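You operate a simulated robot arm through the tools that you are given. There is no shell and no other tool. Be economical: measure what you need, move in short steps, check, and stop when the job is done.

Carry out the task below with a simulated robot arm. There is one attempt and no reset: what you move stays moved.

TASK
Reset the index disc to the angle on the card.
Fine: loosen the clamp and park the pin in its rest first; pin and clamp the disc again after.

The check looks at the end state, three seconds after you hand in, the way a careful person would. Anything else that was tipped, shoved, dropped, spilled or broken makes it a failure.

THE ROBOT
A 6-joint arm with a two-finger parallel gripper, fixed in place. Base frame: the origin is at the foot of the arm, x ahead of it, y to its left, z up; the work surface is at about z = 0.008. Readings come in m, rad, newtons and seconds.
With the tool pointing down near the work surface it reaches from about 0.14 to 0.58 m from the base axis. Its first joint turns from -1.152 to 1.152 rad. Payload 2.1 kg.
Tool frame: the origin (TCP) lies between the finger pads and is the grasp point; the fingertips stand 0.03 m ahead of it; z points along the fingers, y is the line along which they close. The gripper opens to 0.094 m. The fingers are 0.028 m wide and 0.01 m thick; the gripper's body (0.05 by 0.096 m) begins 0.055 m behind the TCP.
Orientation is told as [roll, pitch, yaw] about the base's x, y, z axes, in that order, counted from this pose: with the fingers straight down and closing along the base's y, the tool's x points along the base's -x, its y along +y and its z along -z.

THE INTERFACE
- The arm moves only by the tool nudge_tool. Its argument "plan" is a list of rows, each an object (a shift or turn left out is 0, a gripper value left out holds the last) with "claw": the finger opening in m, from 0 to 0.094; "delta_pos": the shift along the tool's x, y, z in m, a list of three; "dr": the turn, a rotation vector about the tool's x, y, z in rad, a list of three. In form: [{"claw": claw, "delta_pos": [dx, dy, dz], "dr": [wx, wy, wz]}, ...]. A call has 1 to 8 rows; each row shifts and turns the commanded pose from where the row before left it, along the tool's axes as they then stand. Rows are played at 5 a second. More than 0.05 m and 0.15 rad between two rows, or a gripper value outside its range, and nothing of the call is played. A pose out of reach is approached as far as the arm can. The call stops where the force on the tool passes 40 N (or 10 N more than at its start, if that is more) or the arm is blocked; 0.2 s more then pass. Each finger travels about 0.072 m/s and halts on what it meets, pressing with about 34 N; the grip force reading is that of the motor and also rises with nothing between the fingers. The clock runs only during rows and for 0.2 s after the last one: add rows that do not move to give the fingers time. It gives the time, the measured TCP pose, the force on the tool (base axes), the opening and the grip force at its end, in the units of the frame above (readings bear some noise).
- Cameras (640 x 400 px; columns grow to the right, rows downward): "scene" is fixed at [0.0513, -0.3662, 0.4926]; the picture's right is [0.82, -0.57, 0.00], its down [-0.27, -0.40, -0.88] and it looks along [0.50, 0.72, -0.48] (base axes); focal length 284 px, centre (320, 200). "wrist" rides on the gripper at [-0.037, 0, -0.058] in the tool frame; the picture's right is [0.00, -1.00, 0.00], its down [0.97, 0.00, -0.24] and it looks along [0.24, 0.00, 0.97] (tool axes); focal length 218 px, centre (320, 200). There is no depth. A picture from a camera that has moved, and an enlarged one, comes with that camera's place and axes in the base frame and with its lens.
- camera(camera): a new picture of that camera. The clock stands still meanwhile.
- zoom(camera, box): a new picture of the part [left, top, right, bottom] of that camera's present view, enlarged. The clock stands still meanwhile.
- close_job(): hands the job in; it is judged then, once.

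Go step by step. Nothing tells you positions but the pictures and the camera data: compare them with the known pose of the tool, close in by small moves and look again before you grip or let go. The budget is 120 turns and 84 pictures, counting those below and the enlarged ones. Unless the task says otherwise, let go and move clear before handing in, and close with one line.

The tools are called after "Emit:" as name(argument=value, ...) on one line, values as JSON. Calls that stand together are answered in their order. nudge_tool: Moves the arm, as the interface text tells. Its arguments: {"type":"object","properties":{"plan":{"type":"array","items":{"type":"object","properties":{"claw":{"type":"number"},"delta_pos":{"type":"array","items":{"type":"number"}},"dr":{"type":"array","items":{"type":"number"}}}}}},"required":["plan"]} The other tools are called the same way: camera (camera) takes a picture; zoom (camera, box) takes an enlarged picture of a part of a camera's view; close_job () hands the job in.

At the start:

```text
t: 0.0
position: [0.3202, -0.01, 0.3662]
tool_rot: [0.002, 0.0, 0.002]
wrist_force: [0.9, -0.1, 0.6]
width: 0.094
finger_force: 0.0
```

scene: 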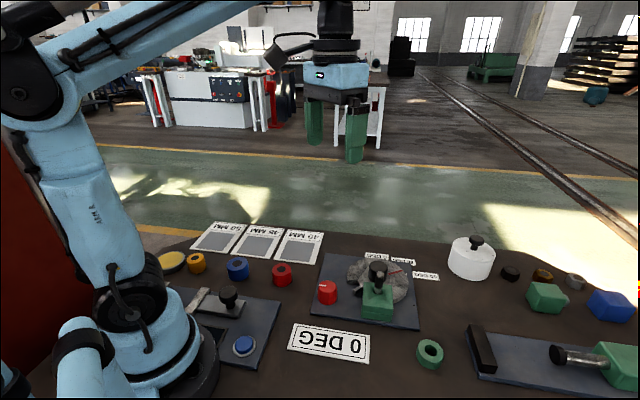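
wrist: 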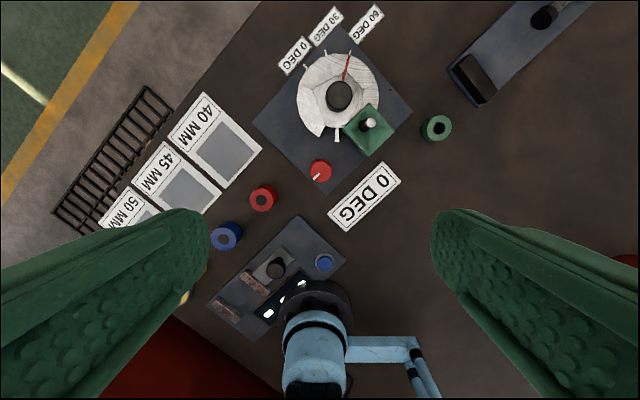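

I see the index disc with its labels (0/30/60 DEG), a green block with a pin, a red knob that may be the clamp, and a card reading 0 DEG. I'll look closer first.

Emit:
zoom(camera="wrist", box=[240, 0, 460, 240])

Emit:
zoom(camera="scene", box=[270, 230, 450, 370])

```text
1.67 times, centred on (350, 120) of wrist
camera zoom: at [0.3586, -0.0096, 0.4241], right [0.0, -1.0, 0.0], down [-0.97, 0.0, 0.24], along [-0.24, 0.0, -0.97], focal length 364 px, centre (270, 333)
```

zoom: 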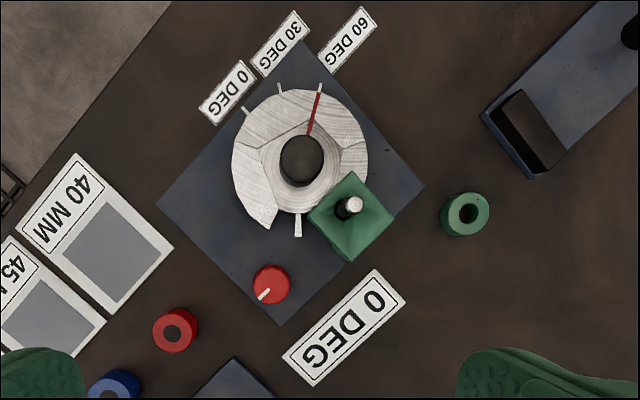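

```text
2.86 times, centred on (360, 300) of scene
camera zoom: at [0.0513, -0.3662, 0.4926], right [0.82, -0.57, 0.0], down [-0.27, -0.4, -0.88], along [0.5, 0.72, -0.48], focal length 812 px, centre (206, -86)
```

zoom: 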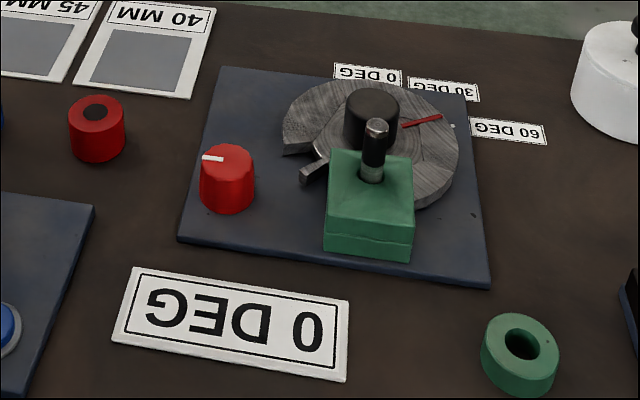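

The disc's red line is at 60. The pin (black handle, metal top) sits in the green block, and the red knob with the white mark looks like the clamp. I'll move closer to find the pin's rest.

Emit:
nudge_tool(plan=[{"delta_pos": [-0.03, -0.01, 0.03]}, {"delta_pos": [-0.03, -0.01, 0.03]}, {"delta_pos": [-0.02, -0.02, 0.03]}, {}])

Emit:
camera(camera="wrist")

Emit:
zoom(camera="wrist", box=[200, 60, 440, 220])

```text
t: 1.0
position: [0.4024, -0.0502, 0.2751]
tool_rot: [0.001, 0.001, -0.001]
wrist_force: [-0.1, 0.1, -0.2]
width: 0.0941
finger_force: 0.1
```

```text
79 pictures are left
camera wrist: at [0.4402, -0.0504, 0.3333], right [0.0, -1.0, 0.0], down [-0.97, 0.0, 0.24], along [-0.24, 0.0, -0.97], focal length 218 px, centre (320, 200)
```

wrist: 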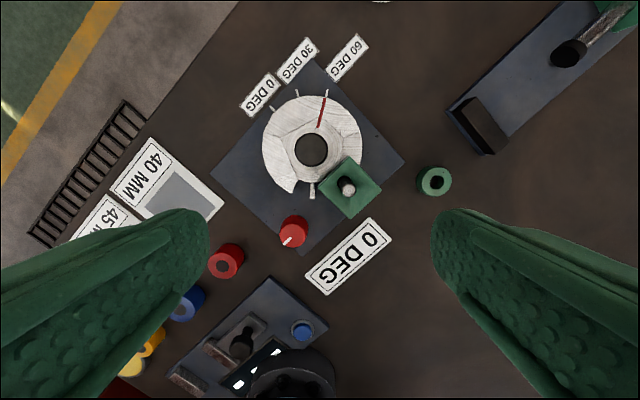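

```text
2.50 times, centred on (320, 140) of wrist
camera zoom: at [0.4402, -0.0504, 0.3333], right [0.0, -1.0, 0.0], down [-0.97, 0.0, 0.24], along [-0.24, 0.0, -0.97], focal length 546 px, centre (320, 350)
```

zoom: 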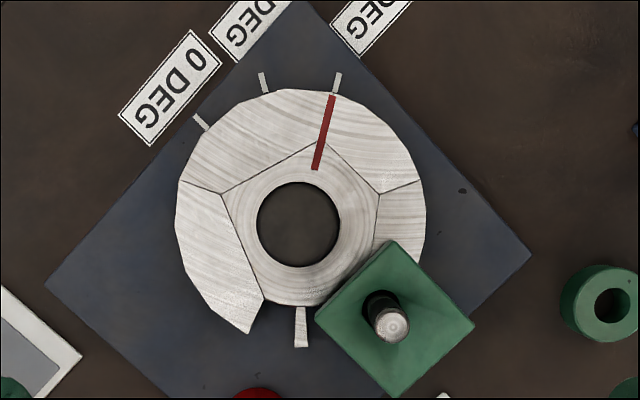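

The pin in the block is clear, but I haven't found its rest. I'll zoom in on the fixture and nearby objects.

Emit:
zoom(camera="scene", box=[310, 245, 420, 325])

Emit:
zoom(camera="scene", box=[400, 220, 640, 400])

Emit:
zoom(camera="scene", box=[150, 210, 330, 380])

```text
5.00 times, centred on (365, 285) of scene
camera zoom: at [0.0513, -0.3662, 0.4926], right [0.82, -0.57, 0.0], down [-0.27, -0.4, -0.88], along [0.5, 0.72, -0.48], focal length 1420 px, centre (95, -225)
```

zoom: 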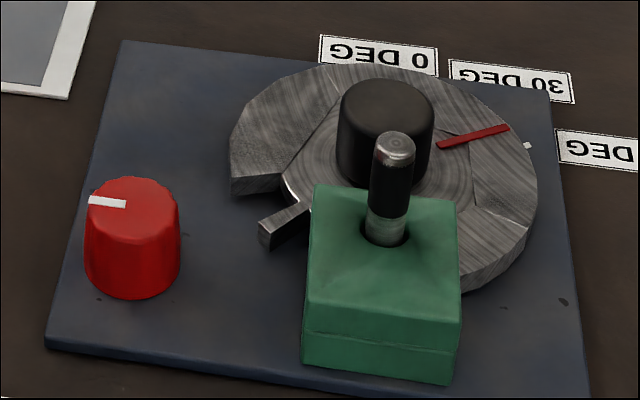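

```text
2.22 times, centred on (520, 310) of scene
camera zoom: at [0.0513, -0.3662, 0.4926], right [0.82, -0.57, 0.0], down [-0.27, -0.4, -0.88], along [0.5, 0.72, -0.48], focal length 631 px, centre (-124, -44)
```

zoom: 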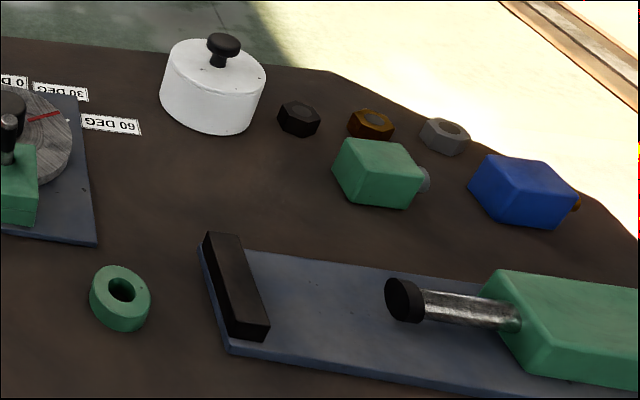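

```text
2.35 times, centred on (240, 295) of scene
camera zoom: at [0.0513, -0.3662, 0.4926], right [0.82, -0.57, 0.0], down [-0.27, -0.4, -0.88], along [0.5, 0.72, -0.48], focal length 668 px, centre (508, -24)
```

zoom: 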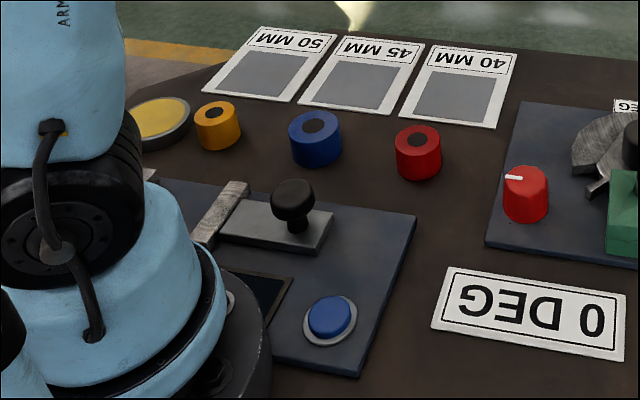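

The green ring (open hole, same green as the block) may be the pin's rest. I need a lower, oblique view of how the disc, bar, block and pin relate, so I'll tilt the tool.

Emit:
nudge_tool(plan=[{"delta_pos": [0.05, 0.0, 0.0]}, {"delta_pos": [0.05, 0.0, 0.0]}, {"delta_pos": [0.04, 0.02, 0.0]}, {"dr": [0, -0.15, 0]}, {"dr": [0, -0.15, 0]}, {"dr": [0, -0.15, 0]}, {"dr": [0, -0.15, 0]}, {"dr": [0, -0.15, 0]}])

Emit:
nudge_tool(plan=[{"dr": [0, -0.15, 0]}, {"dr": [0, -0.15, 0]}, {"delta_pos": [0.0, 0, 0.03]}, {"delta_pos": [0.03, 0, 0.02]}, {}])

Emit:
camera(camera="wrist")

```text
t: 2.8
position: [0.2751, -0.0323, 0.2798]
tool_rot: [0.003, -0.751, -0.003]
wrist_force: [0.6, -0.7, -0.3]
width: 0.0939
finger_force: 0.1
out of reach, approached as far as the arm can: row 8
```

```text
t: 4.0
position: [0.3423, -0.0432, 0.2334]
tool_rot: [0.003, -1.051, -0.002]
wrist_force: [0.6, 0.6, 0.9]
width: 0.0942
finger_force: 0.1
out of reach, approached as far as the arm can: row 1, 2
```

```text
74 pictures are left
camera wrist: at [0.3112, -0.0429, 0.2942], right [0.0, -1.0, 0.0], down [-0.69, 0.0, -0.72], along [0.72, 0.0, -0.69], focal length 218 px, centre (320, 200)
```

wrist: 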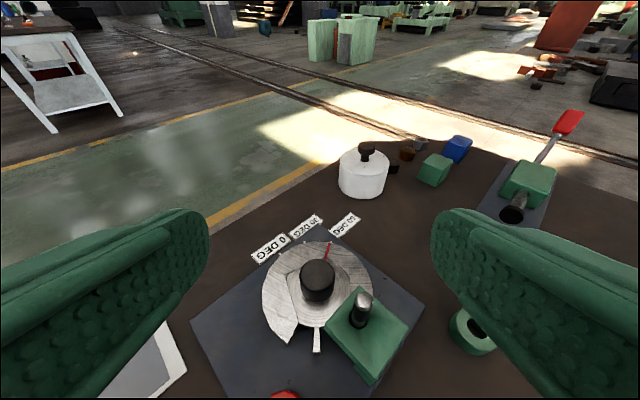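

Emit:
zoom(camera="wrist", box=[230, 210, 430, 400])

Emit:
zoom(camera="wrist", box=[290, 270, 410, 360])

```text
2.11 times, centred on (330, 305) of wrist
camera zoom: at [0.3112, -0.0429, 0.2942], right [0.0, -1.0, 0.0], down [-0.69, 0.0, -0.72], along [0.72, 0.0, -0.69], focal length 460 px, centre (299, -21)
```

zoom: 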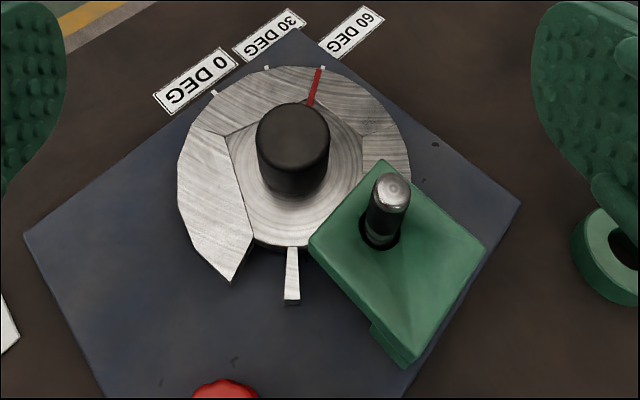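

```text
4.44 times, centred on (350, 315) of wrist
camera zoom: at [0.3112, -0.0429, 0.2942], right [0.0, -1.0, 0.0], down [-0.69, 0.0, -0.72], along [0.72, 0.0, -0.69], focal length 970 px, centre (187, -311)
```

zoom: 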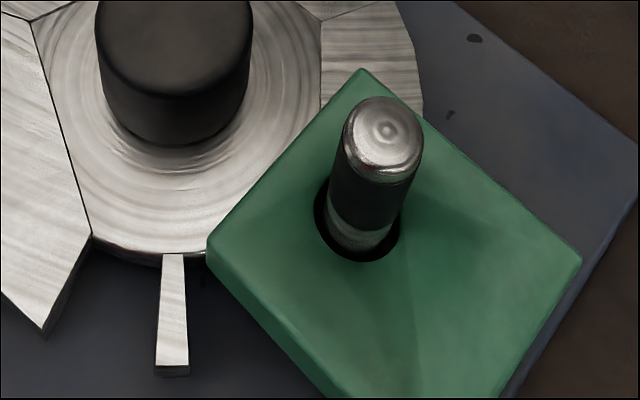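

The outer ring of the disc is slotted, with slots 30° apart, and the pin drops through the green block into one of them. Estimated positions: hub (0.435, -0.041, top z 0.067), pin (0.392, -0.084, top z 0.09), red knob near (0.32, -0.012), green ring (0.39, -0.212). I'll go upright above the red knob.

Emit:
nudge_tool(plan=[{"dr": [0, 0.15, 0]}, {"dr": [0, 0.15, 0]}, {"dr": [0, 0.15, 0]}, {"dr": [0, 0.15, 0]}, {"dr": [0, 0.15, 0]}, {"dr": [0, 0.15, 0]}, {"dr": [0, 0.15, 0]}, {}])

Emit:
nudge_tool(plan=[{"delta_pos": [0.02, 0.03, 0.03]}, {"delta_pos": [0, 0, 0.03]}, {}])

Emit:
camera(camera="wrist")

```text
t: 5.8
position: [0.3433, -0.0445, 0.2346]
tool_rot: [0.0, 0.001, 0.0]
wrist_force: [1.1, 0.2, 0.1]
width: 0.0939
finger_force: 0.2
```

```text
t: 6.6
position: [0.3227, -0.0125, 0.1748]
tool_rot: [0.002, -0.003, 0.001]
wrist_force: [0.4, -0.8, -0.8]
width: 0.094
finger_force: 0.1
```

```text
71 pictures are left
camera wrist: at [0.3603, -0.0123, 0.2329], right [0.0, -1.0, 0.0], down [-0.97, 0.0, 0.24], along [-0.24, 0.0, -0.97], focal length 218 px, centre (320, 200)
```

wrist: 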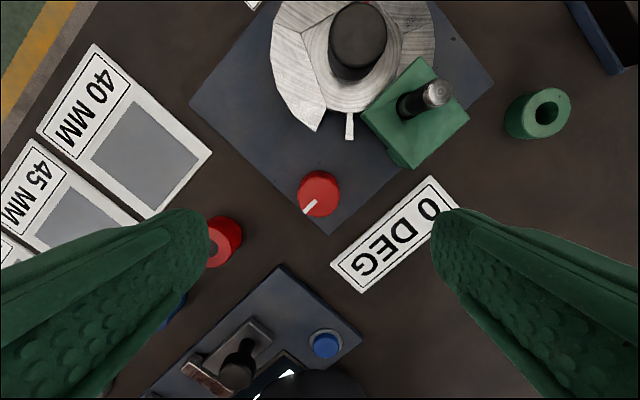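

Emit:
zoom(camera="wrist", box=[280, 150, 360, 240])

Emit:
zoom(camera="scene", box=[300, 270, 350, 310])

```text
4.44 times, centred on (320, 195) of wrist
camera zoom: at [0.3603, -0.0123, 0.2329], right [0.0, -1.0, 0.0], down [-0.97, 0.0, 0.24], along [-0.24, 0.0, -0.97], focal length 970 px, centre (320, 222)
```

zoom: 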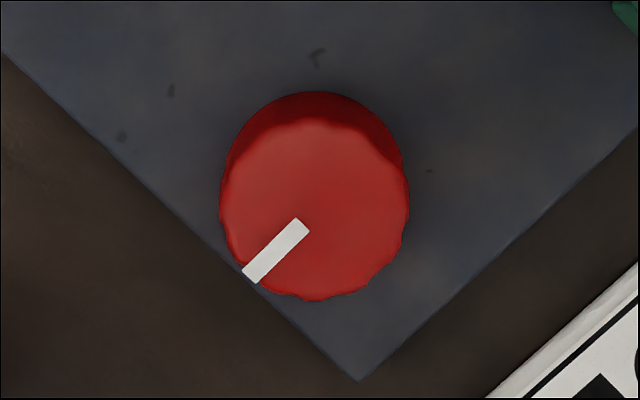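

```text
10.00 times, centred on (325, 290) of scene
camera zoom: at [0.0513, -0.3662, 0.4926], right [0.82, -0.57, 0.0], down [-0.27, -0.4, -0.88], along [0.5, 0.72, -0.48], focal length 2841 px, centre (270, -700)
```

zoom: 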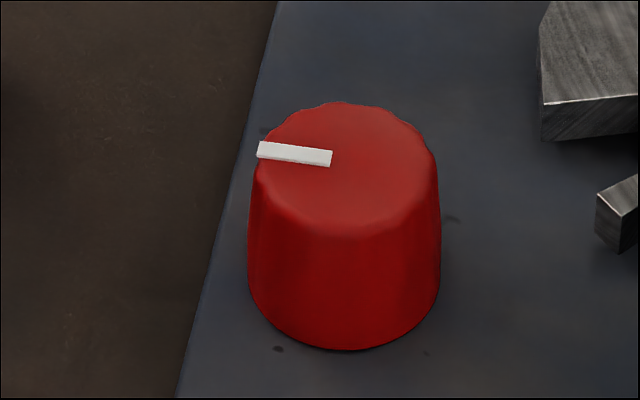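

The red knob's top centre is at about (0.316, -0.0125, 0.040), about 34 mm across. I'll lower onto it and grip it gently.

Emit:
nudge_tool(plan=[{"claw": 0.06, "delta_pos": [0.0067, 0, 0.04]}, {"delta_pos": [0, 0, 0.04]}, {"delta_pos": [0, 0, 0.03]}, {"delta_pos": [0, 0, 0.012]}, {}])

Emit:
camera(camera="wrist")

Emit:
zoom(camera="scene", box=[260, 220, 420, 340])

```text
t: 7.8
position: [0.3189, -0.0154, 0.0535]
tool_rot: [0.003, 0.0, 0.0]
wrist_force: [0.1, -0.4, -0.7]
width: 0.0601
finger_force: 0.1
```

```text
68 pictures are left
camera wrist: at [0.3564, -0.0163, 0.1109], right [0.0, -1.0, 0.0], down [-0.97, 0.0, 0.24], along [-0.24, 0.0, -0.97], focal length 218 px, centre (320, 200)
```

wrist: 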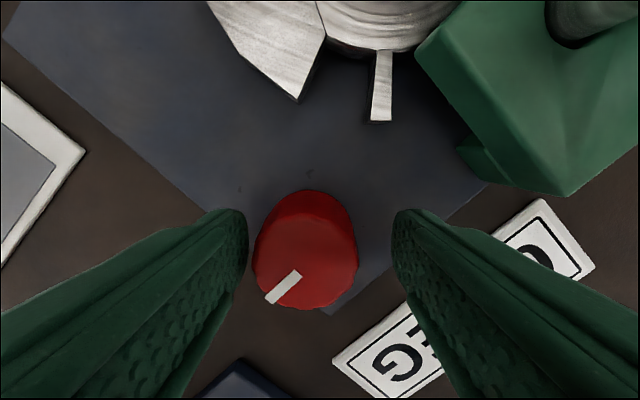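

```text
3.33 times, centred on (340, 280) of scene
camera zoom: at [0.0513, -0.3662, 0.4926], right [0.82, -0.57, 0.0], down [-0.27, -0.4, -0.88], along [0.5, 0.72, -0.48], focal length 947 px, centre (253, -67)
```

zoom: 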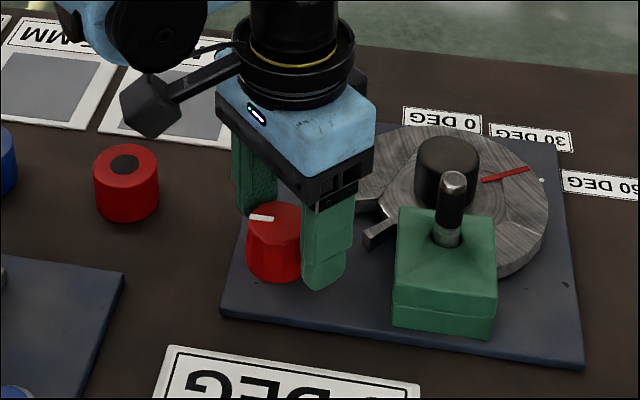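

The knob sits about 3 mm toward +y and about 5 mm toward -x of the grip centre. I'll correct that and close.

Emit:
nudge_tool(plan=[{"delta_pos": [0.005, 0.003, 0.002]}, {"claw": 0.045}, {"claw": 0.03}, {"claw": 0.03}, {"claw": 0.03}])

Emit:
camera(camera="wrist")

```text
t: 9.0
position: [0.3134, -0.0118, 0.0498]
tool_rot: [0.006, -0.001, 0.0]
wrist_force: [0.3, 22.0, -6.3]
width: 0.04
finger_force: 44.8
```

```text
66 pictures are left
camera wrist: at [0.3505, -0.0114, 0.1088], right [0.0, -1.0, -0.01], down [-0.97, 0.0, 0.24], along [-0.24, 0.01, -0.97], focal length 218 px, centre (320, 200)
```

wrist: 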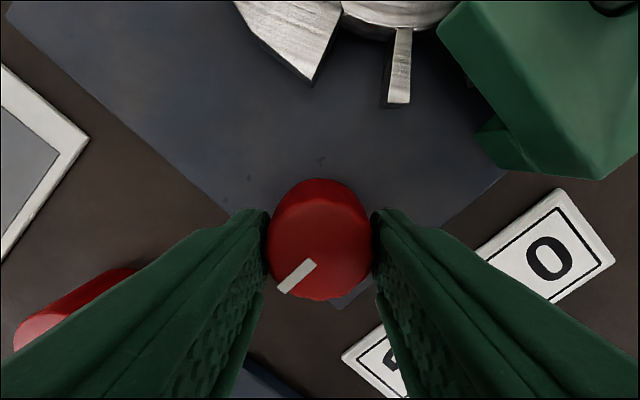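

The grip pushes 22 N sideways, so I'll centre it by small shifts before turning.

Emit:
nudge_tool(plan=[{"delta_pos": [-0.002, 0.002, 0]}, {}, {}])

```text
t: 9.8
position: [0.3139, -0.0099, 0.051]
tool_rot: [-0.001, 0.004, -0.001]
wrist_force: [-20.0, 1.5, -18.2]
width: 0.0401
finger_force: 45.1
```

Emit:
nudge_tool(plan=[{"delta_pos": [0.002, 0, 0.0015]}, {}, {"dr": [0, 0, -0.1]}, {}])

```text
t: 10.8
position: [0.3131, -0.011, 0.0489]
tool_rot: [-0.004, -0.005, 0.099]
wrist_force: [6.4, -19.5, 30.6]
width: 0.04
finger_force: 45.4
```

Emit:
nudge_tool(plan=[{"delta_pos": [0, -0.0015, -0.0017]}, {"dr": [0, 0, -0.1]}, {"dr": [0, 0, -0.1]}, {}])

Emit:
camera(camera="wrist")

```text
t: 11.8
position: [0.3125, -0.0108, 0.0506]
tool_rot: [-0.002, -0.005, 0.3]
wrist_force: [11.6, -11.7, 18.5]
width: 0.0394
finger_force: 44.9
```

```text
65 pictures are left
camera wrist: at [0.3488, -0.0003, 0.1085], right [0.3, -0.95, 0.0], down [-0.93, -0.29, 0.24], along [-0.22, -0.07, -0.97], focal length 218 px, centre (320, 200)
```

wrist: 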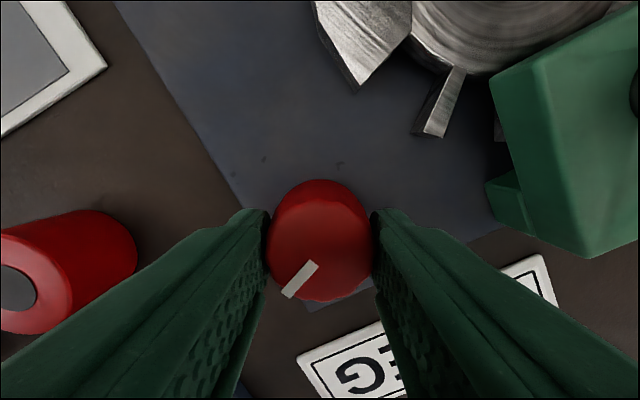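

The knob turns with the gripper (CCW). I'll continue.

Emit:
nudge_tool(plan=[{"dr": [0, 0, -0.12]}, {"dr": [0, 0, -0.12]}, {"dr": [0, 0, -0.12]}, {"dr": [0, 0, -0.12]}, {"dr": [0, 0, -0.12]}, {}])

Emit:
camera(camera="wrist")

```text
t: 13.2
position: [0.3131, -0.0114, 0.0516]
tool_rot: [-0.011, -0.001, 0.902]
wrist_force: [1.6, 0.8, -3.5]
width: 0.0393
finger_force: 44.3
stopped in row 6: the force on the tool passed its limit (the readings are from after the stop); the commanded pose is now the measured one
```

```text
64 pictures are left
camera wrist: at [0.3365, 0.0175, 0.1083], right [0.78, -0.62, 0.01], down [-0.6, -0.76, 0.24], along [-0.14, -0.19, -0.97], focal length 218 px, centre (320, 200)
```

wrist: 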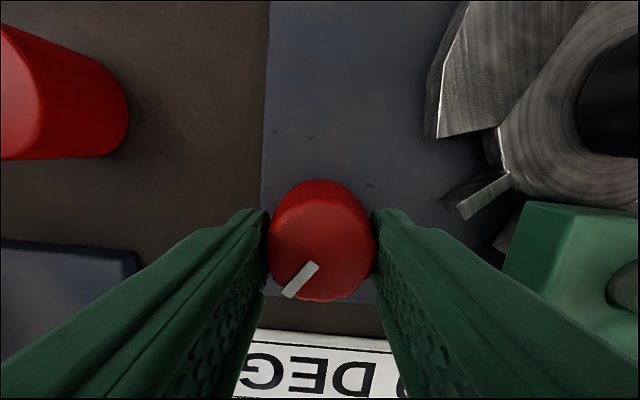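

The force limit tripped at +0.90 rad. The mark is still following the fingers, so I'll continue in small steps.

Emit:
nudge_tool(plan=[{}, {"dr": [0, 0, -0.08]}, {"dr": [0, 0, -0.08]}, {}])

```text
t: 14.2
position: [0.3145, -0.011, 0.0502]
tool_rot: [-0.011, 0.001, 1.063]
wrist_force: [6.8, -1.3, -27.9]
width: 0.0395
finger_force: 44.8
```

Emit:
nudge_tool(plan=[{"delta_pos": [0, 0, 0.0012]}, {"dr": [0, 0, -0.1]}, {"dr": [0, 0, -0.1]}, {"dr": [0, 0, -0.1]}, {}])

Emit:
camera(camera="wrist")

```text
t: 15.4
position: [0.3139, -0.0106, 0.0484]
tool_rot: [-0.01, 0.002, 1.363]
wrist_force: [6.3, -8.3, 22.8]
width: 0.0392
finger_force: 45.4
```

```text
63 pictures are left
camera wrist: at [0.3216, 0.0246, 0.1076], right [0.98, -0.21, 0.01], down [-0.2, -0.95, 0.24], along [-0.04, -0.24, -0.97], focal length 218 px, centre (320, 200)
```

wrist: 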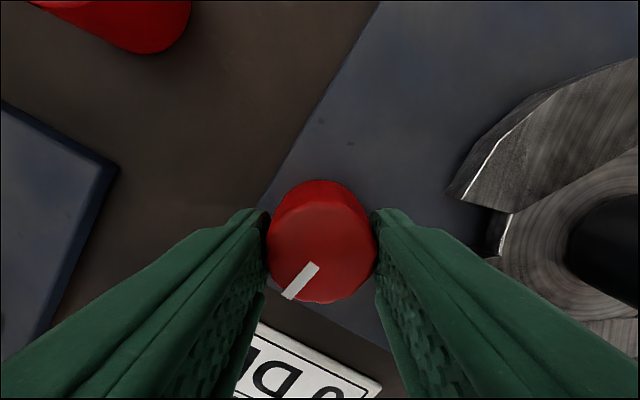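

The knob keeps turning with no stop yet. I'll continue a bit past 90°.

Emit:
nudge_tool(plan=[{"delta_pos": [0, 0, -0.001], "dr": [0, 0, -0.08]}, {"dr": [0, 0, -0.08]}, {"dr": [0, 0, -0.08]}, {"dr": [0, 0, -0.08]}, {}])

Emit:
camera(camera="wrist")

```text
t: 16.6
position: [0.3145, -0.0105, 0.0503]
tool_rot: [-0.011, 0.006, 1.684]
wrist_force: [13.3, -0.2, -5.9]
width: 0.0403
finger_force: 45.4
```

```text
62 pictures are left
camera wrist: at [0.3101, 0.0258, 0.1083], right [0.99, 0.11, 0.01], down [0.11, -0.96, 0.24], along [0.04, -0.24, -0.97], focal length 218 px, centre (320, 200)
```

wrist: 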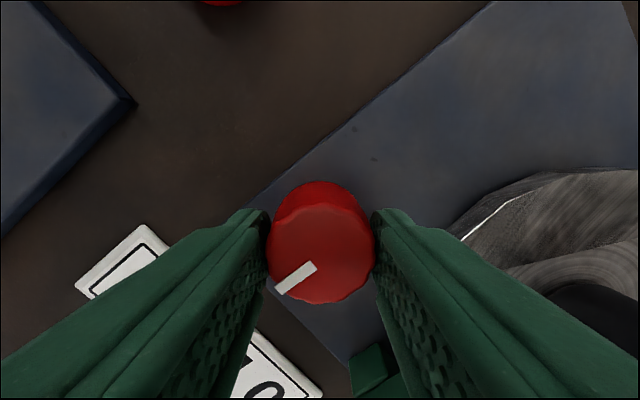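

The mark now lags the fingers, so the knob has reached its stop about 90° from the start, meaning the clamp is loose. I'll release and rise straight up.

Emit:
nudge_tool(plan=[{"claw": 0.05}, {"claw": 0.06}, {}, {"delta_pos": [0, 0, -0.03]}, {"delta_pos": [0, 0, -0.05]}, {"delta_pos": [0, 0, -0.04]}, {}])

Emit:
camera(camera="wrist")

```text
t: 18.2
position: [0.3126, -0.0127, 0.1703]
tool_rot: [-0.008, 0.005, 1.68]
wrist_force: [0.3, -0.2, 0.5]
width: 0.06
finger_force: 0.1
```

```text
61 pictures are left
camera wrist: at [0.3085, 0.023, 0.2269], right [0.99, 0.11, 0.01], down [0.11, -0.96, 0.25], along [0.04, -0.24, -0.97], focal length 218 px, centre (320, 200)
```

wrist: 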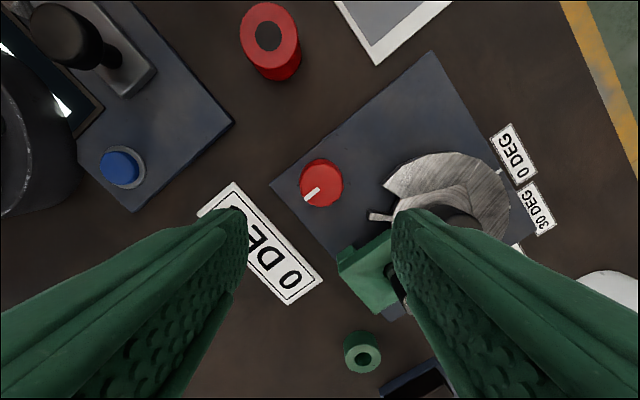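

The mark now points 90° CCW from where it was. Next I'll rotate to yaw 45° and go above the pin at about (0.392, -0.084).

Emit:
nudge_tool(plan=[{"delta_pos": [0, 0, -0.02], "dr": [0, 0, 0.149]}, {"dr": [0, 0, 0.149]}, {"dr": [0, 0, 0.149]}, {"dr": [0, 0, 0.149]}, {"dr": [0, 0, 0.149]}, {"dr": [0, 0, 0.149]}, {}])

Emit:
nudge_tool(plan=[{"delta_pos": [-0.0057, -0.036, 0]}, {"delta_pos": [0, -0.035, 0]}, {"delta_pos": [0, -0.035, 0]}, {}])

Emit:
camera(camera="wrist")

```text
t: 19.8
position: [0.3117, -0.0113, 0.1915]
tool_rot: [-0.009, -0.002, 0.787]
wrist_force: [0.0, 0.2, 0.5]
width: 0.06
finger_force: 0.0
```

```text
t: 20.8
position: [0.3915, -0.0795, 0.1906]
tool_rot: [-0.01, -0.002, 0.786]
wrist_force: [0.4, -0.1, -0.8]
width: 0.06
finger_force: 0.0
```

```text
60 pictures are left
camera wrist: at [0.4167, -0.0536, 0.2482], right [0.71, -0.71, 0.01], down [-0.69, -0.69, 0.24], along [-0.16, -0.17, -0.97], focal length 218 px, centre (320, 200)
```

wrist: 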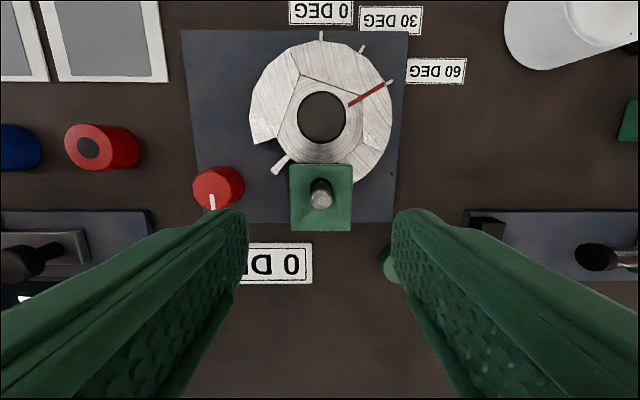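

The pin is nearly centred below the gripper. I'll level the tool, descend part way and recheck.

Emit:
nudge_tool(plan=[{"dr": [-0.0064, -0.0064, 0]}, {"delta_pos": [0, 0, 0.03]}, {"delta_pos": [0, 0, 0.03]}, {}])

Emit:
camera(camera="wrist")

Emit:
zoom(camera="scene", box=[310, 220, 450, 330])

```text
t: 21.8
position: [0.3938, -0.0799, 0.1296]
tool_rot: [-0.004, -0.01, 0.788]
wrist_force: [0.3, -0.1, 0.3]
width: 0.0599
finger_force: 0.1
```

```text
59 pictures are left
camera wrist: at [0.4191, -0.0554, 0.1885], right [0.71, -0.71, 0.0], down [-0.69, -0.69, 0.23], along [-0.16, -0.17, -0.97], focal length 218 px, centre (320, 200)
```

wrist: 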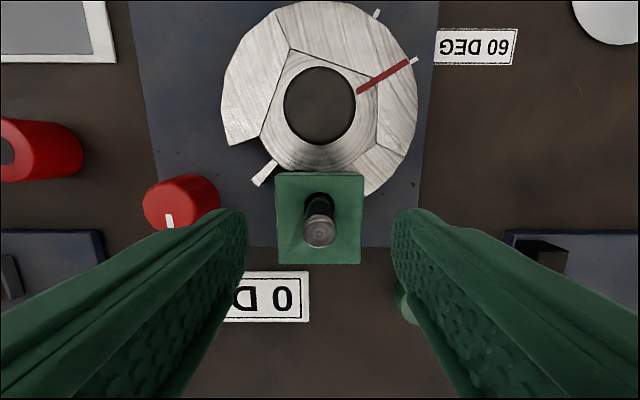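

```text
3.64 times, centred on (380, 275) of scene
camera zoom: at [0.0513, -0.3662, 0.4926], right [0.82, -0.57, 0.0], down [-0.27, -0.4, -0.88], along [0.5, 0.72, -0.48], focal length 1033 px, centre (102, -73)
```

zoom: 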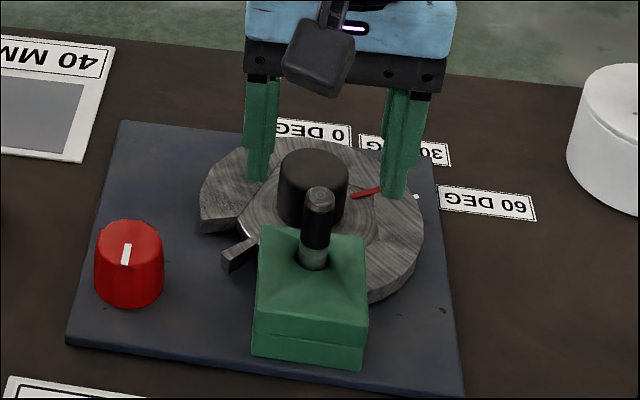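

The pin cap is about 3 mm toward tool +x. I'll correct that, descend to z≈0.079 and close on the handle.

Emit:
nudge_tool(plan=[{"delta_pos": [0.003, 0, 0.02]}, {"delta_pos": [0, 0, 0.02]}, {"delta_pos": [0, 0, 0.011]}, {"claw": 0.035}, {}])

Emit:
camera(camera="wrist")

Emit:
zoom(camera="scene", box=[310, 220, 450, 330])

```text
t: 23.0
position: [0.3905, -0.0834, 0.0806]
tool_rot: [-0.005, -0.01, 0.787]
wrist_force: [0.2, -0.1, -0.6]
width: 0.0348
finger_force: 0.1
```

```text
57 pictures are left
camera wrist: at [0.4173, -0.0586, 0.1384], right [0.71, -0.71, 0.0], down [-0.69, -0.69, 0.23], along [-0.16, -0.17, -0.97], focal length 218 px, centre (320, 200)
```

wrist: 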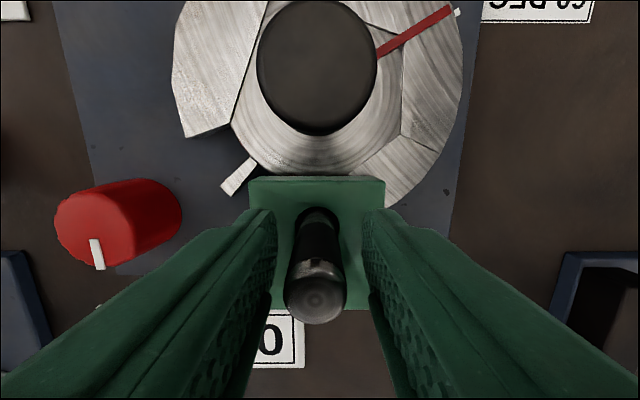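

```text
3.64 times, centred on (380, 275) of scene
camera zoom: at [0.0513, -0.3662, 0.4926], right [0.82, -0.57, 0.0], down [-0.27, -0.4, -0.88], along [0.5, 0.72, -0.48], focal length 1033 px, centre (102, -73)
```

zoom: 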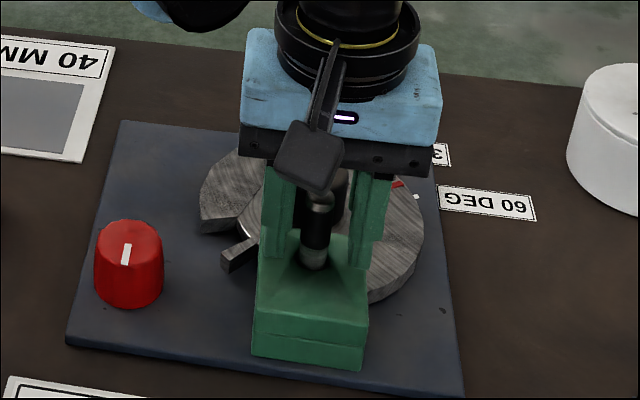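

Well centred, with about 1 mm to correct. Closing on the pin.

Emit:
nudge_tool(plan=[{"delta_pos": [0, 0.001, 0], "claw": 0.025}, {"claw": 0.01}, {"claw": 0.01}, {"claw": 0.01}])

```text
t: 24.0
position: [0.3905, -0.0837, 0.0791]
tool_rot: [-0.004, -0.01, 0.788]
wrist_force: [-0.2, 1.0, 0.6]
width: 0.0149
finger_force: 34.0
```

Gripped cleanly at 14.9 mm. Lifting slowly.

Emit:
nudge_tool(plan=[{"delta_pos": [0, 0, -0.01]}, {"delta_pos": [0, 0, -0.01]}, {"delta_pos": [0, 0, -0.01]}, {"delta_pos": [0, 0, -0.01]}, {}])

Emit:
zoom(camera="scene", box=[290, 180, 450, 330])

```text
t: 25.2
position: [0.3902, -0.0829, 0.1205]
tool_rot: [-0.004, -0.01, 0.788]
wrist_force: [-0.5, 0.6, -1.8]
width: 0.0151
finger_force: 34.1
```

```text
2.67 times, centred on (370, 255) of scene
camera zoom: at [0.0513, -0.3662, 0.4926], right [0.82, -0.57, 0.0], down [-0.27, -0.4, -0.88], along [0.5, 0.72, -0.48], focal length 758 px, centre (187, 53)
```

zoom: 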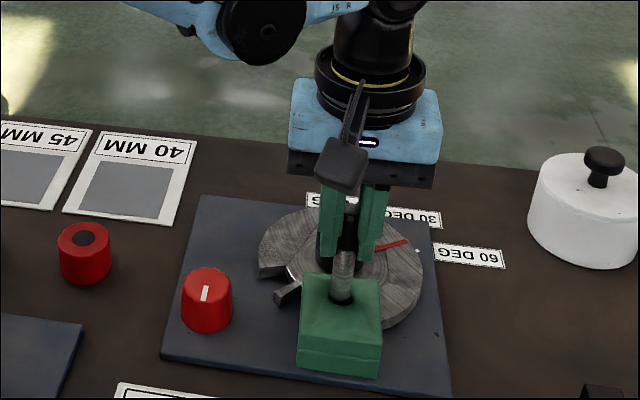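

The pin is rising freely. I'll lift it clear of the block.

Emit:
nudge_tool(plan=[{"delta_pos": [0, 0, -0.02]}, {"delta_pos": [0, 0, -0.02]}, {"delta_pos": [0, 0, -0.03]}, {}])

Emit:
zoom(camera="scene", box=[290, 150, 450, 330])

Emit:
camera(camera="wrist")

```text
t: 26.2
position: [0.3881, -0.082, 0.19]
tool_rot: [-0.004, -0.009, 0.786]
wrist_force: [0.4, -0.1, -1.2]
width: 0.0147
finger_force: 35.1
```

```text
2.22 times, centred on (370, 240) of scene
camera zoom: at [0.0513, -0.3662, 0.4926], right [0.82, -0.57, 0.0], down [-0.27, -0.4, -0.88], along [0.5, 0.72, -0.48], focal length 631 px, centre (209, 111)
```

zoom: 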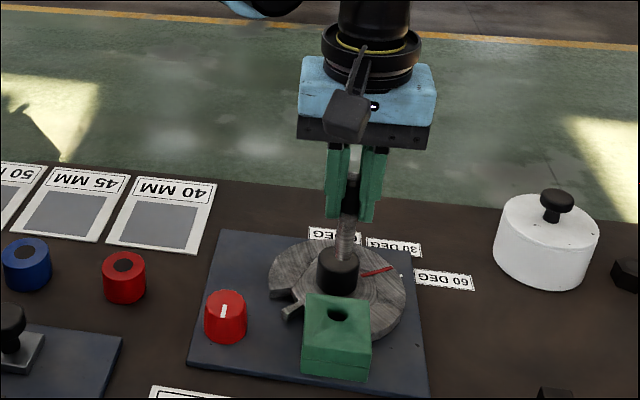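

```text
53 pictures are left
camera wrist: at [0.4142, -0.0565, 0.2484], right [0.71, -0.71, 0.0], down [-0.69, -0.69, 0.23], along [-0.16, -0.17, -0.97], focal length 218 px, centre (320, 200)
```

wrist: 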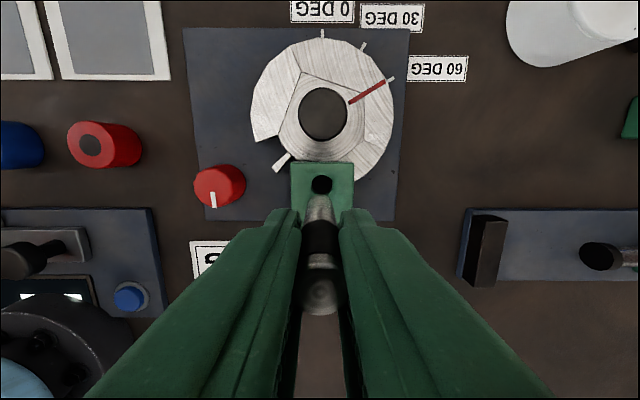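

The pin is fully out, with its tip about 70 mm below the TCP. I'll carry it to over the green ring at about (0.391, -0.212).

Emit:
nudge_tool(plan=[{"delta_pos": [0.03, -0.03, 0]}, {"delta_pos": [0.03, -0.03, 0]}, {"delta_pos": [0.022, -0.023, 0]}, {}, {}])

Emit:
camera(camera="wrist")

Emit:
camera(camera="scene")

```text
t: 27.4
position: [0.3918, -0.1998, 0.1886]
tool_rot: [-0.003, -0.012, 0.788]
wrist_force: [-0.2, -0.3, -0.8]
width: 0.0148
finger_force: 34.1
```

```text
52 pictures are left
camera wrist: at [0.4179, -0.1733, 0.2466], right [0.71, -0.71, 0.0], down [-0.69, -0.69, 0.23], along [-0.16, -0.17, -0.97], focal length 218 px, centre (320, 200)
```

wrist: 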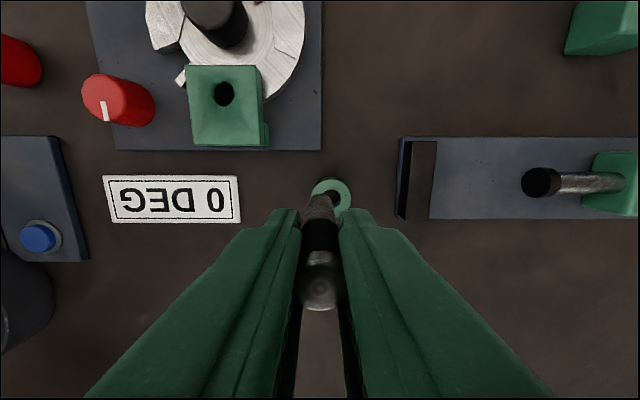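

```text
51 pictures are left
```

scene: 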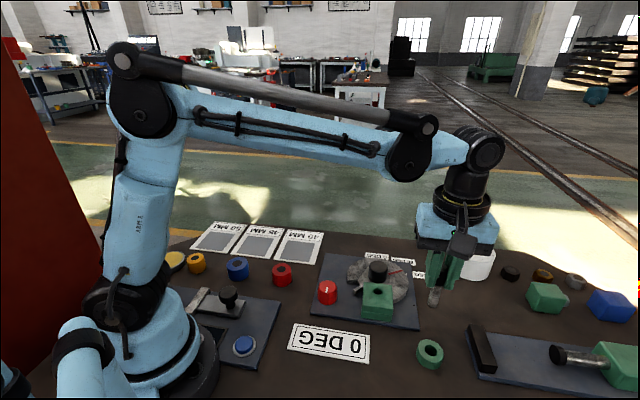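

Emit:
zoom(camera="wrist", box=[290, 160, 370, 240])

Emit:
zoom(camera="scene", box=[380, 280, 500, 380])

```text
5.00 times, centred on (330, 200) of wrist
camera zoom: at [0.4179, -0.1733, 0.2466], right [0.71, -0.71, 0.0], down [-0.69, -0.69, 0.23], along [-0.16, -0.17, -0.97], focal length 1091 px, centre (270, 200)
```

zoom: 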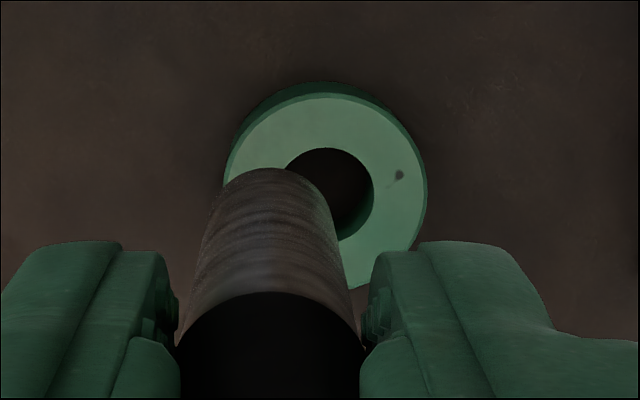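

```text
4.00 times, centred on (440, 330) of scene
camera zoom: at [0.0513, -0.3662, 0.4926], right [0.82, -0.57, 0.0], down [-0.27, -0.4, -0.88], along [0.5, 0.72, -0.48], focal length 1136 px, centre (-160, -320)
```

zoom: 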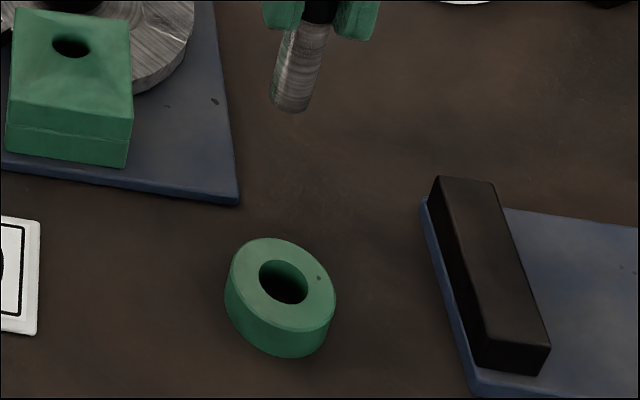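

The ring hole's centre is about (tool x +14.5 mm, y -11.8 mm) from the tool axis, with several mm of clearance. I'll shift, descend until the tip is just above the ring and recheck.

Emit:
nudge_tool(plan=[{"delta_pos": [0.016, -0.0118, 0.02]}, {"delta_pos": [0, 0, 0.03]}, {"delta_pos": [0, 0, 0.02]}, {}])

Emit:
zoom(camera="wrist", box=[260, 140, 380, 260])

Emit:
zoom(camera="scene", box=[380, 290, 480, 380])

```text
t: 28.4
position: [0.3887, -0.2187, 0.118]
tool_rot: [-0.003, -0.011, 0.785]
wrist_force: [-0.6, 0.1, -0.8]
width: 0.0147
finger_force: 34.3
```

```text
3.33 times, centred on (320, 200) of wrist
camera zoom: at [0.4155, -0.193, 0.1768], right [0.71, -0.71, 0.0], down [-0.69, -0.69, 0.23], along [-0.16, -0.17, -0.97], focal length 728 px, centre (320, 200)
```

zoom: 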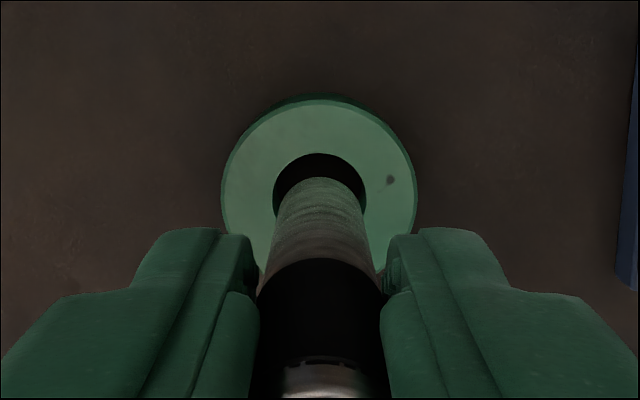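

```text
4.44 times, centred on (430, 335) of scene
camera zoom: at [0.0513, -0.3662, 0.4926], right [0.82, -0.57, 0.0], down [-0.27, -0.4, -0.88], along [0.5, 0.72, -0.48], focal length 1262 px, centre (-169, -400)
```

zoom: 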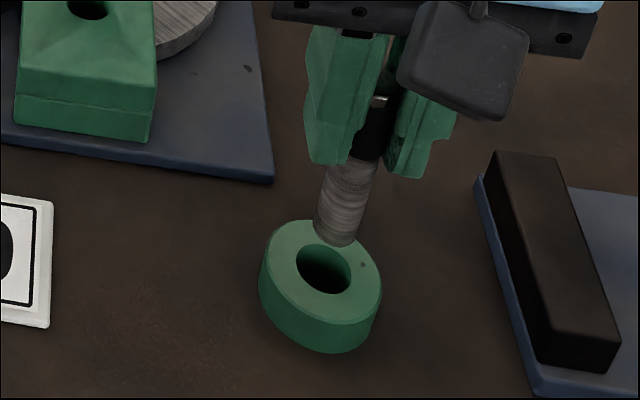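

The pin tip and ring hole line up to within about 1 mm in both views. Lowering gently.

Emit:
nudge_tool(plan=[{"delta_pos": [0, 0.0006, 0.006]}, {"delta_pos": [0, 0, 0.006]}, {"delta_pos": [0, 0, 0.004]}, {}])

Emit:
zoom(camera="scene", box=[380, 290, 480, 380])

Emit:
zoom(camera="wrist", box=[260, 140, 380, 260])

```text
t: 29.4
position: [0.3879, -0.2189, 0.1031]
tool_rot: [-0.003, -0.012, 0.788]
wrist_force: [0.0, 0.7, -2.0]
width: 0.0149
finger_force: 33.8
```

```text
4.44 times, centred on (430, 335) of scene
camera zoom: at [0.0513, -0.3662, 0.4926], right [0.82, -0.57, 0.0], down [-0.27, -0.4, -0.88], along [0.5, 0.72, -0.48], focal length 1262 px, centre (-169, -400)
```

zoom: 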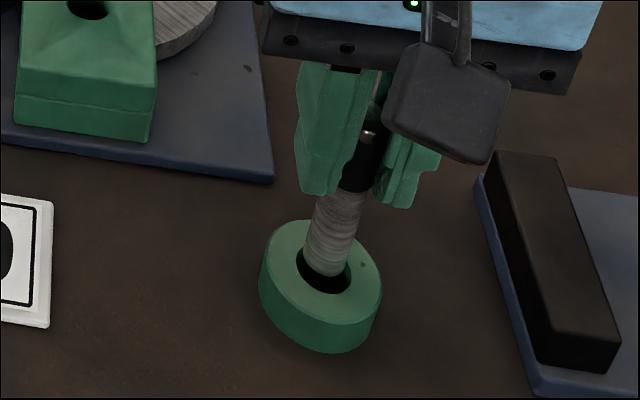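

```text
3.33 times, centred on (320, 200) of wrist
camera zoom: at [0.4142, -0.193, 0.1611], right [0.71, -0.71, 0.0], down [-0.69, -0.69, 0.23], along [-0.16, -0.17, -0.97], focal length 728 px, centre (320, 200)
```

zoom: 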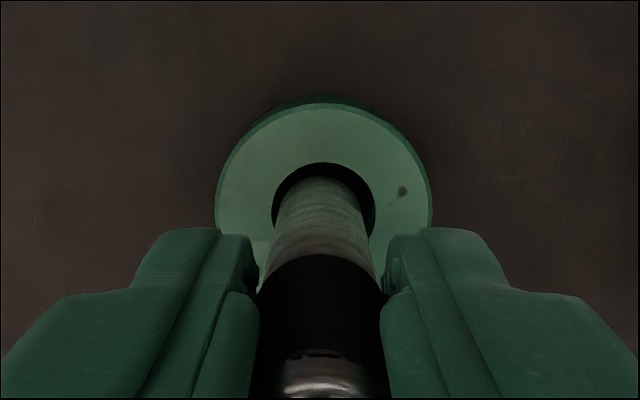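

The tip is at the hole and centred. I'll continue down with force watch.

Emit:
nudge_tool(plan=[{"delta_pos": [-0.0005, -0.0005, 0.004]}, {"delta_pos": [0, 0, 0.005]}, {"delta_pos": [0, 0, 0.005]}, {"delta_pos": [0, 0, 0.004]}, {}])

Emit:
zoom(camera="scene", box=[380, 290, 480, 380])

```text
t: 30.6
position: [0.3879, -0.2177, 0.0857]
tool_rot: [-0.004, -0.011, 0.786]
wrist_force: [-0.6, 0.5, -0.7]
width: 0.0146
finger_force: 33.7
```

```text
4.44 times, centred on (430, 335) of scene
camera zoom: at [0.0513, -0.3662, 0.4926], right [0.82, -0.57, 0.0], down [-0.27, -0.4, -0.88], along [0.5, 0.72, -0.48], focal length 1262 px, centre (-169, -400)
```

zoom: 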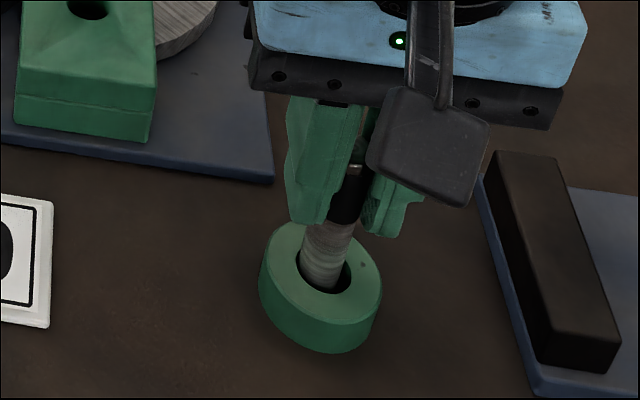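

Emit:
nudge_tool(plan=[{"delta_pos": [0, 0, 0.003]}, {"delta_pos": [0, 0, 0.003]}, {"delta_pos": [0, 0, 0.002]}, {}])

```text
t: 31.6
position: [0.3892, -0.2172, 0.0769]
tool_rot: [-0.001, -0.01, 0.787]
wrist_force: [-4.0, 3.9, 19.7]
width: 0.0146
finger_force: 33.7
```

Contact, 20 N upward. I'll check whether the pin is seated.

Emit:
zoom(camera="scene", box=[380, 290, 480, 380])

Emit:
zoom(camera="wrist", box=[260, 140, 380, 260])

```text
4.44 times, centred on (430, 335) of scene
camera zoom: at [0.0512, -0.3661, 0.4926], right [0.82, -0.57, 0.0], down [-0.27, -0.4, -0.88], along [0.5, 0.72, -0.48], focal length 1262 px, centre (-169, -400)
```

zoom: 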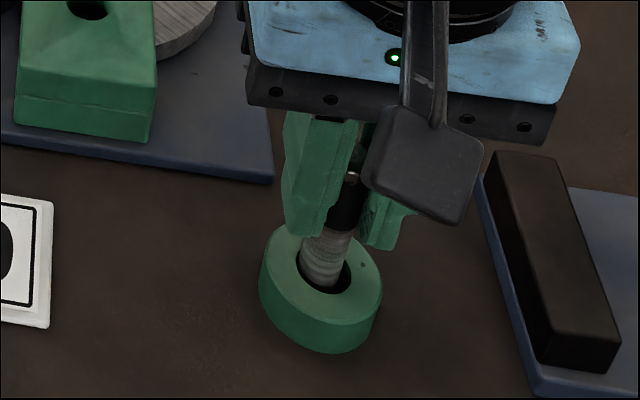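

```text
3.33 times, centred on (320, 200) of wrist
camera zoom: at [0.4147, -0.1921, 0.1354], right [0.71, -0.71, 0.0], down [-0.69, -0.69, 0.23], along [-0.16, -0.16, -0.97], focal length 728 px, centre (320, 200)
```

zoom: 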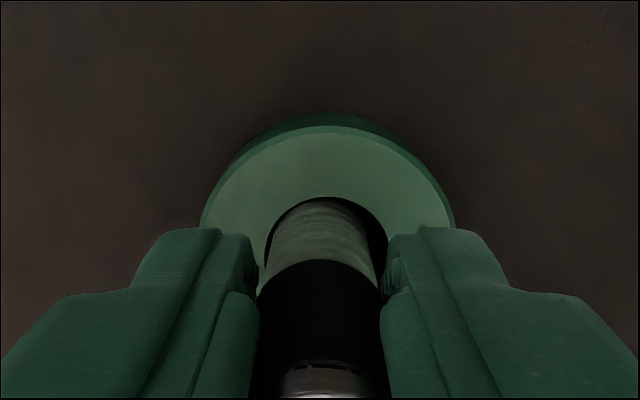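

The pin is well inside the ring and has bottomed. I'll relax the force, open and lift clear.

Emit:
nudge_tool(plan=[{"delta_pos": [0, 0, -0.0015]}, {"claw": 0.02}, {"claw": 0.03}, {"claw": 0.04}, {}])

Emit:
zoom(camera="scene", box=[380, 290, 480, 380])

```text
t: 32.8
position: [0.3877, -0.2176, 0.078]
tool_rot: [-0.002, -0.011, 0.786]
wrist_force: [-0.3, -0.1, 0.3]
width: 0.0402
finger_force: 0.1
```

```text
4.44 times, centred on (430, 335) of scene
camera zoom: at [0.0513, -0.3662, 0.4926], right [0.82, -0.57, 0.0], down [-0.27, -0.4, -0.88], along [0.5, 0.72, -0.48], focal length 1262 px, centre (-169, -400)
```

zoom: 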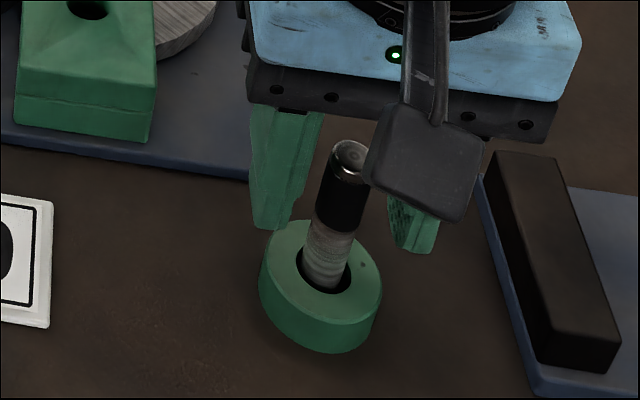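

The pin stands stable in its rest. I'll rise and go above the hub at about (0.4355, -0.041), rotating to yaw ≈ 0.3.

Emit:
nudge_tool(plan=[{"delta_pos": [0, 0, -0.03]}, {"delta_pos": [0, 0, -0.04]}, {"delta_pos": [0, 0, -0.04]}, {"delta_pos": [-0.04, 0.023, 0]}, {"delta_pos": [-0.04, 0.023, 0]}, {"delta_pos": [-0.04, 0.023, 0]}, {"delta_pos": [-0.039, 0.022, 0], "claw": 0.07}, {}])

Emit:
nudge_tool(plan=[{"dr": [0, 0, 0.12]}, {"dr": [0, 0, 0.12]}, {"dr": [0, 0, 0.12]}, {"dr": [0, 0, 0.12]}, {}])

Emit:
camera(camera="wrist")

```text
t: 34.6
position: [0.4344, -0.0403, 0.1884]
tool_rot: [-0.004, -0.008, 0.786]
wrist_force: [-0.5, -0.3, -0.2]
width: 0.0701
finger_force: 0.0
```

```text
t: 35.8
position: [0.4349, -0.0423, 0.1903]
tool_rot: [0.002, -0.01, 0.307]
wrist_force: [0.5, 0.4, -1.0]
width: 0.07
finger_force: 0.0
```

```text
40 pictures are left
camera wrist: at [0.4696, -0.0315, 0.2483], right [0.3, -0.95, 0.0], down [-0.93, -0.29, 0.23], along [-0.22, -0.07, -0.97], focal length 218 px, centre (320, 200)
```

wrist: 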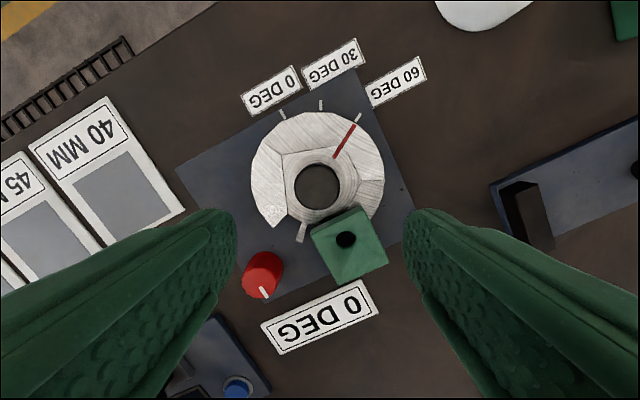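

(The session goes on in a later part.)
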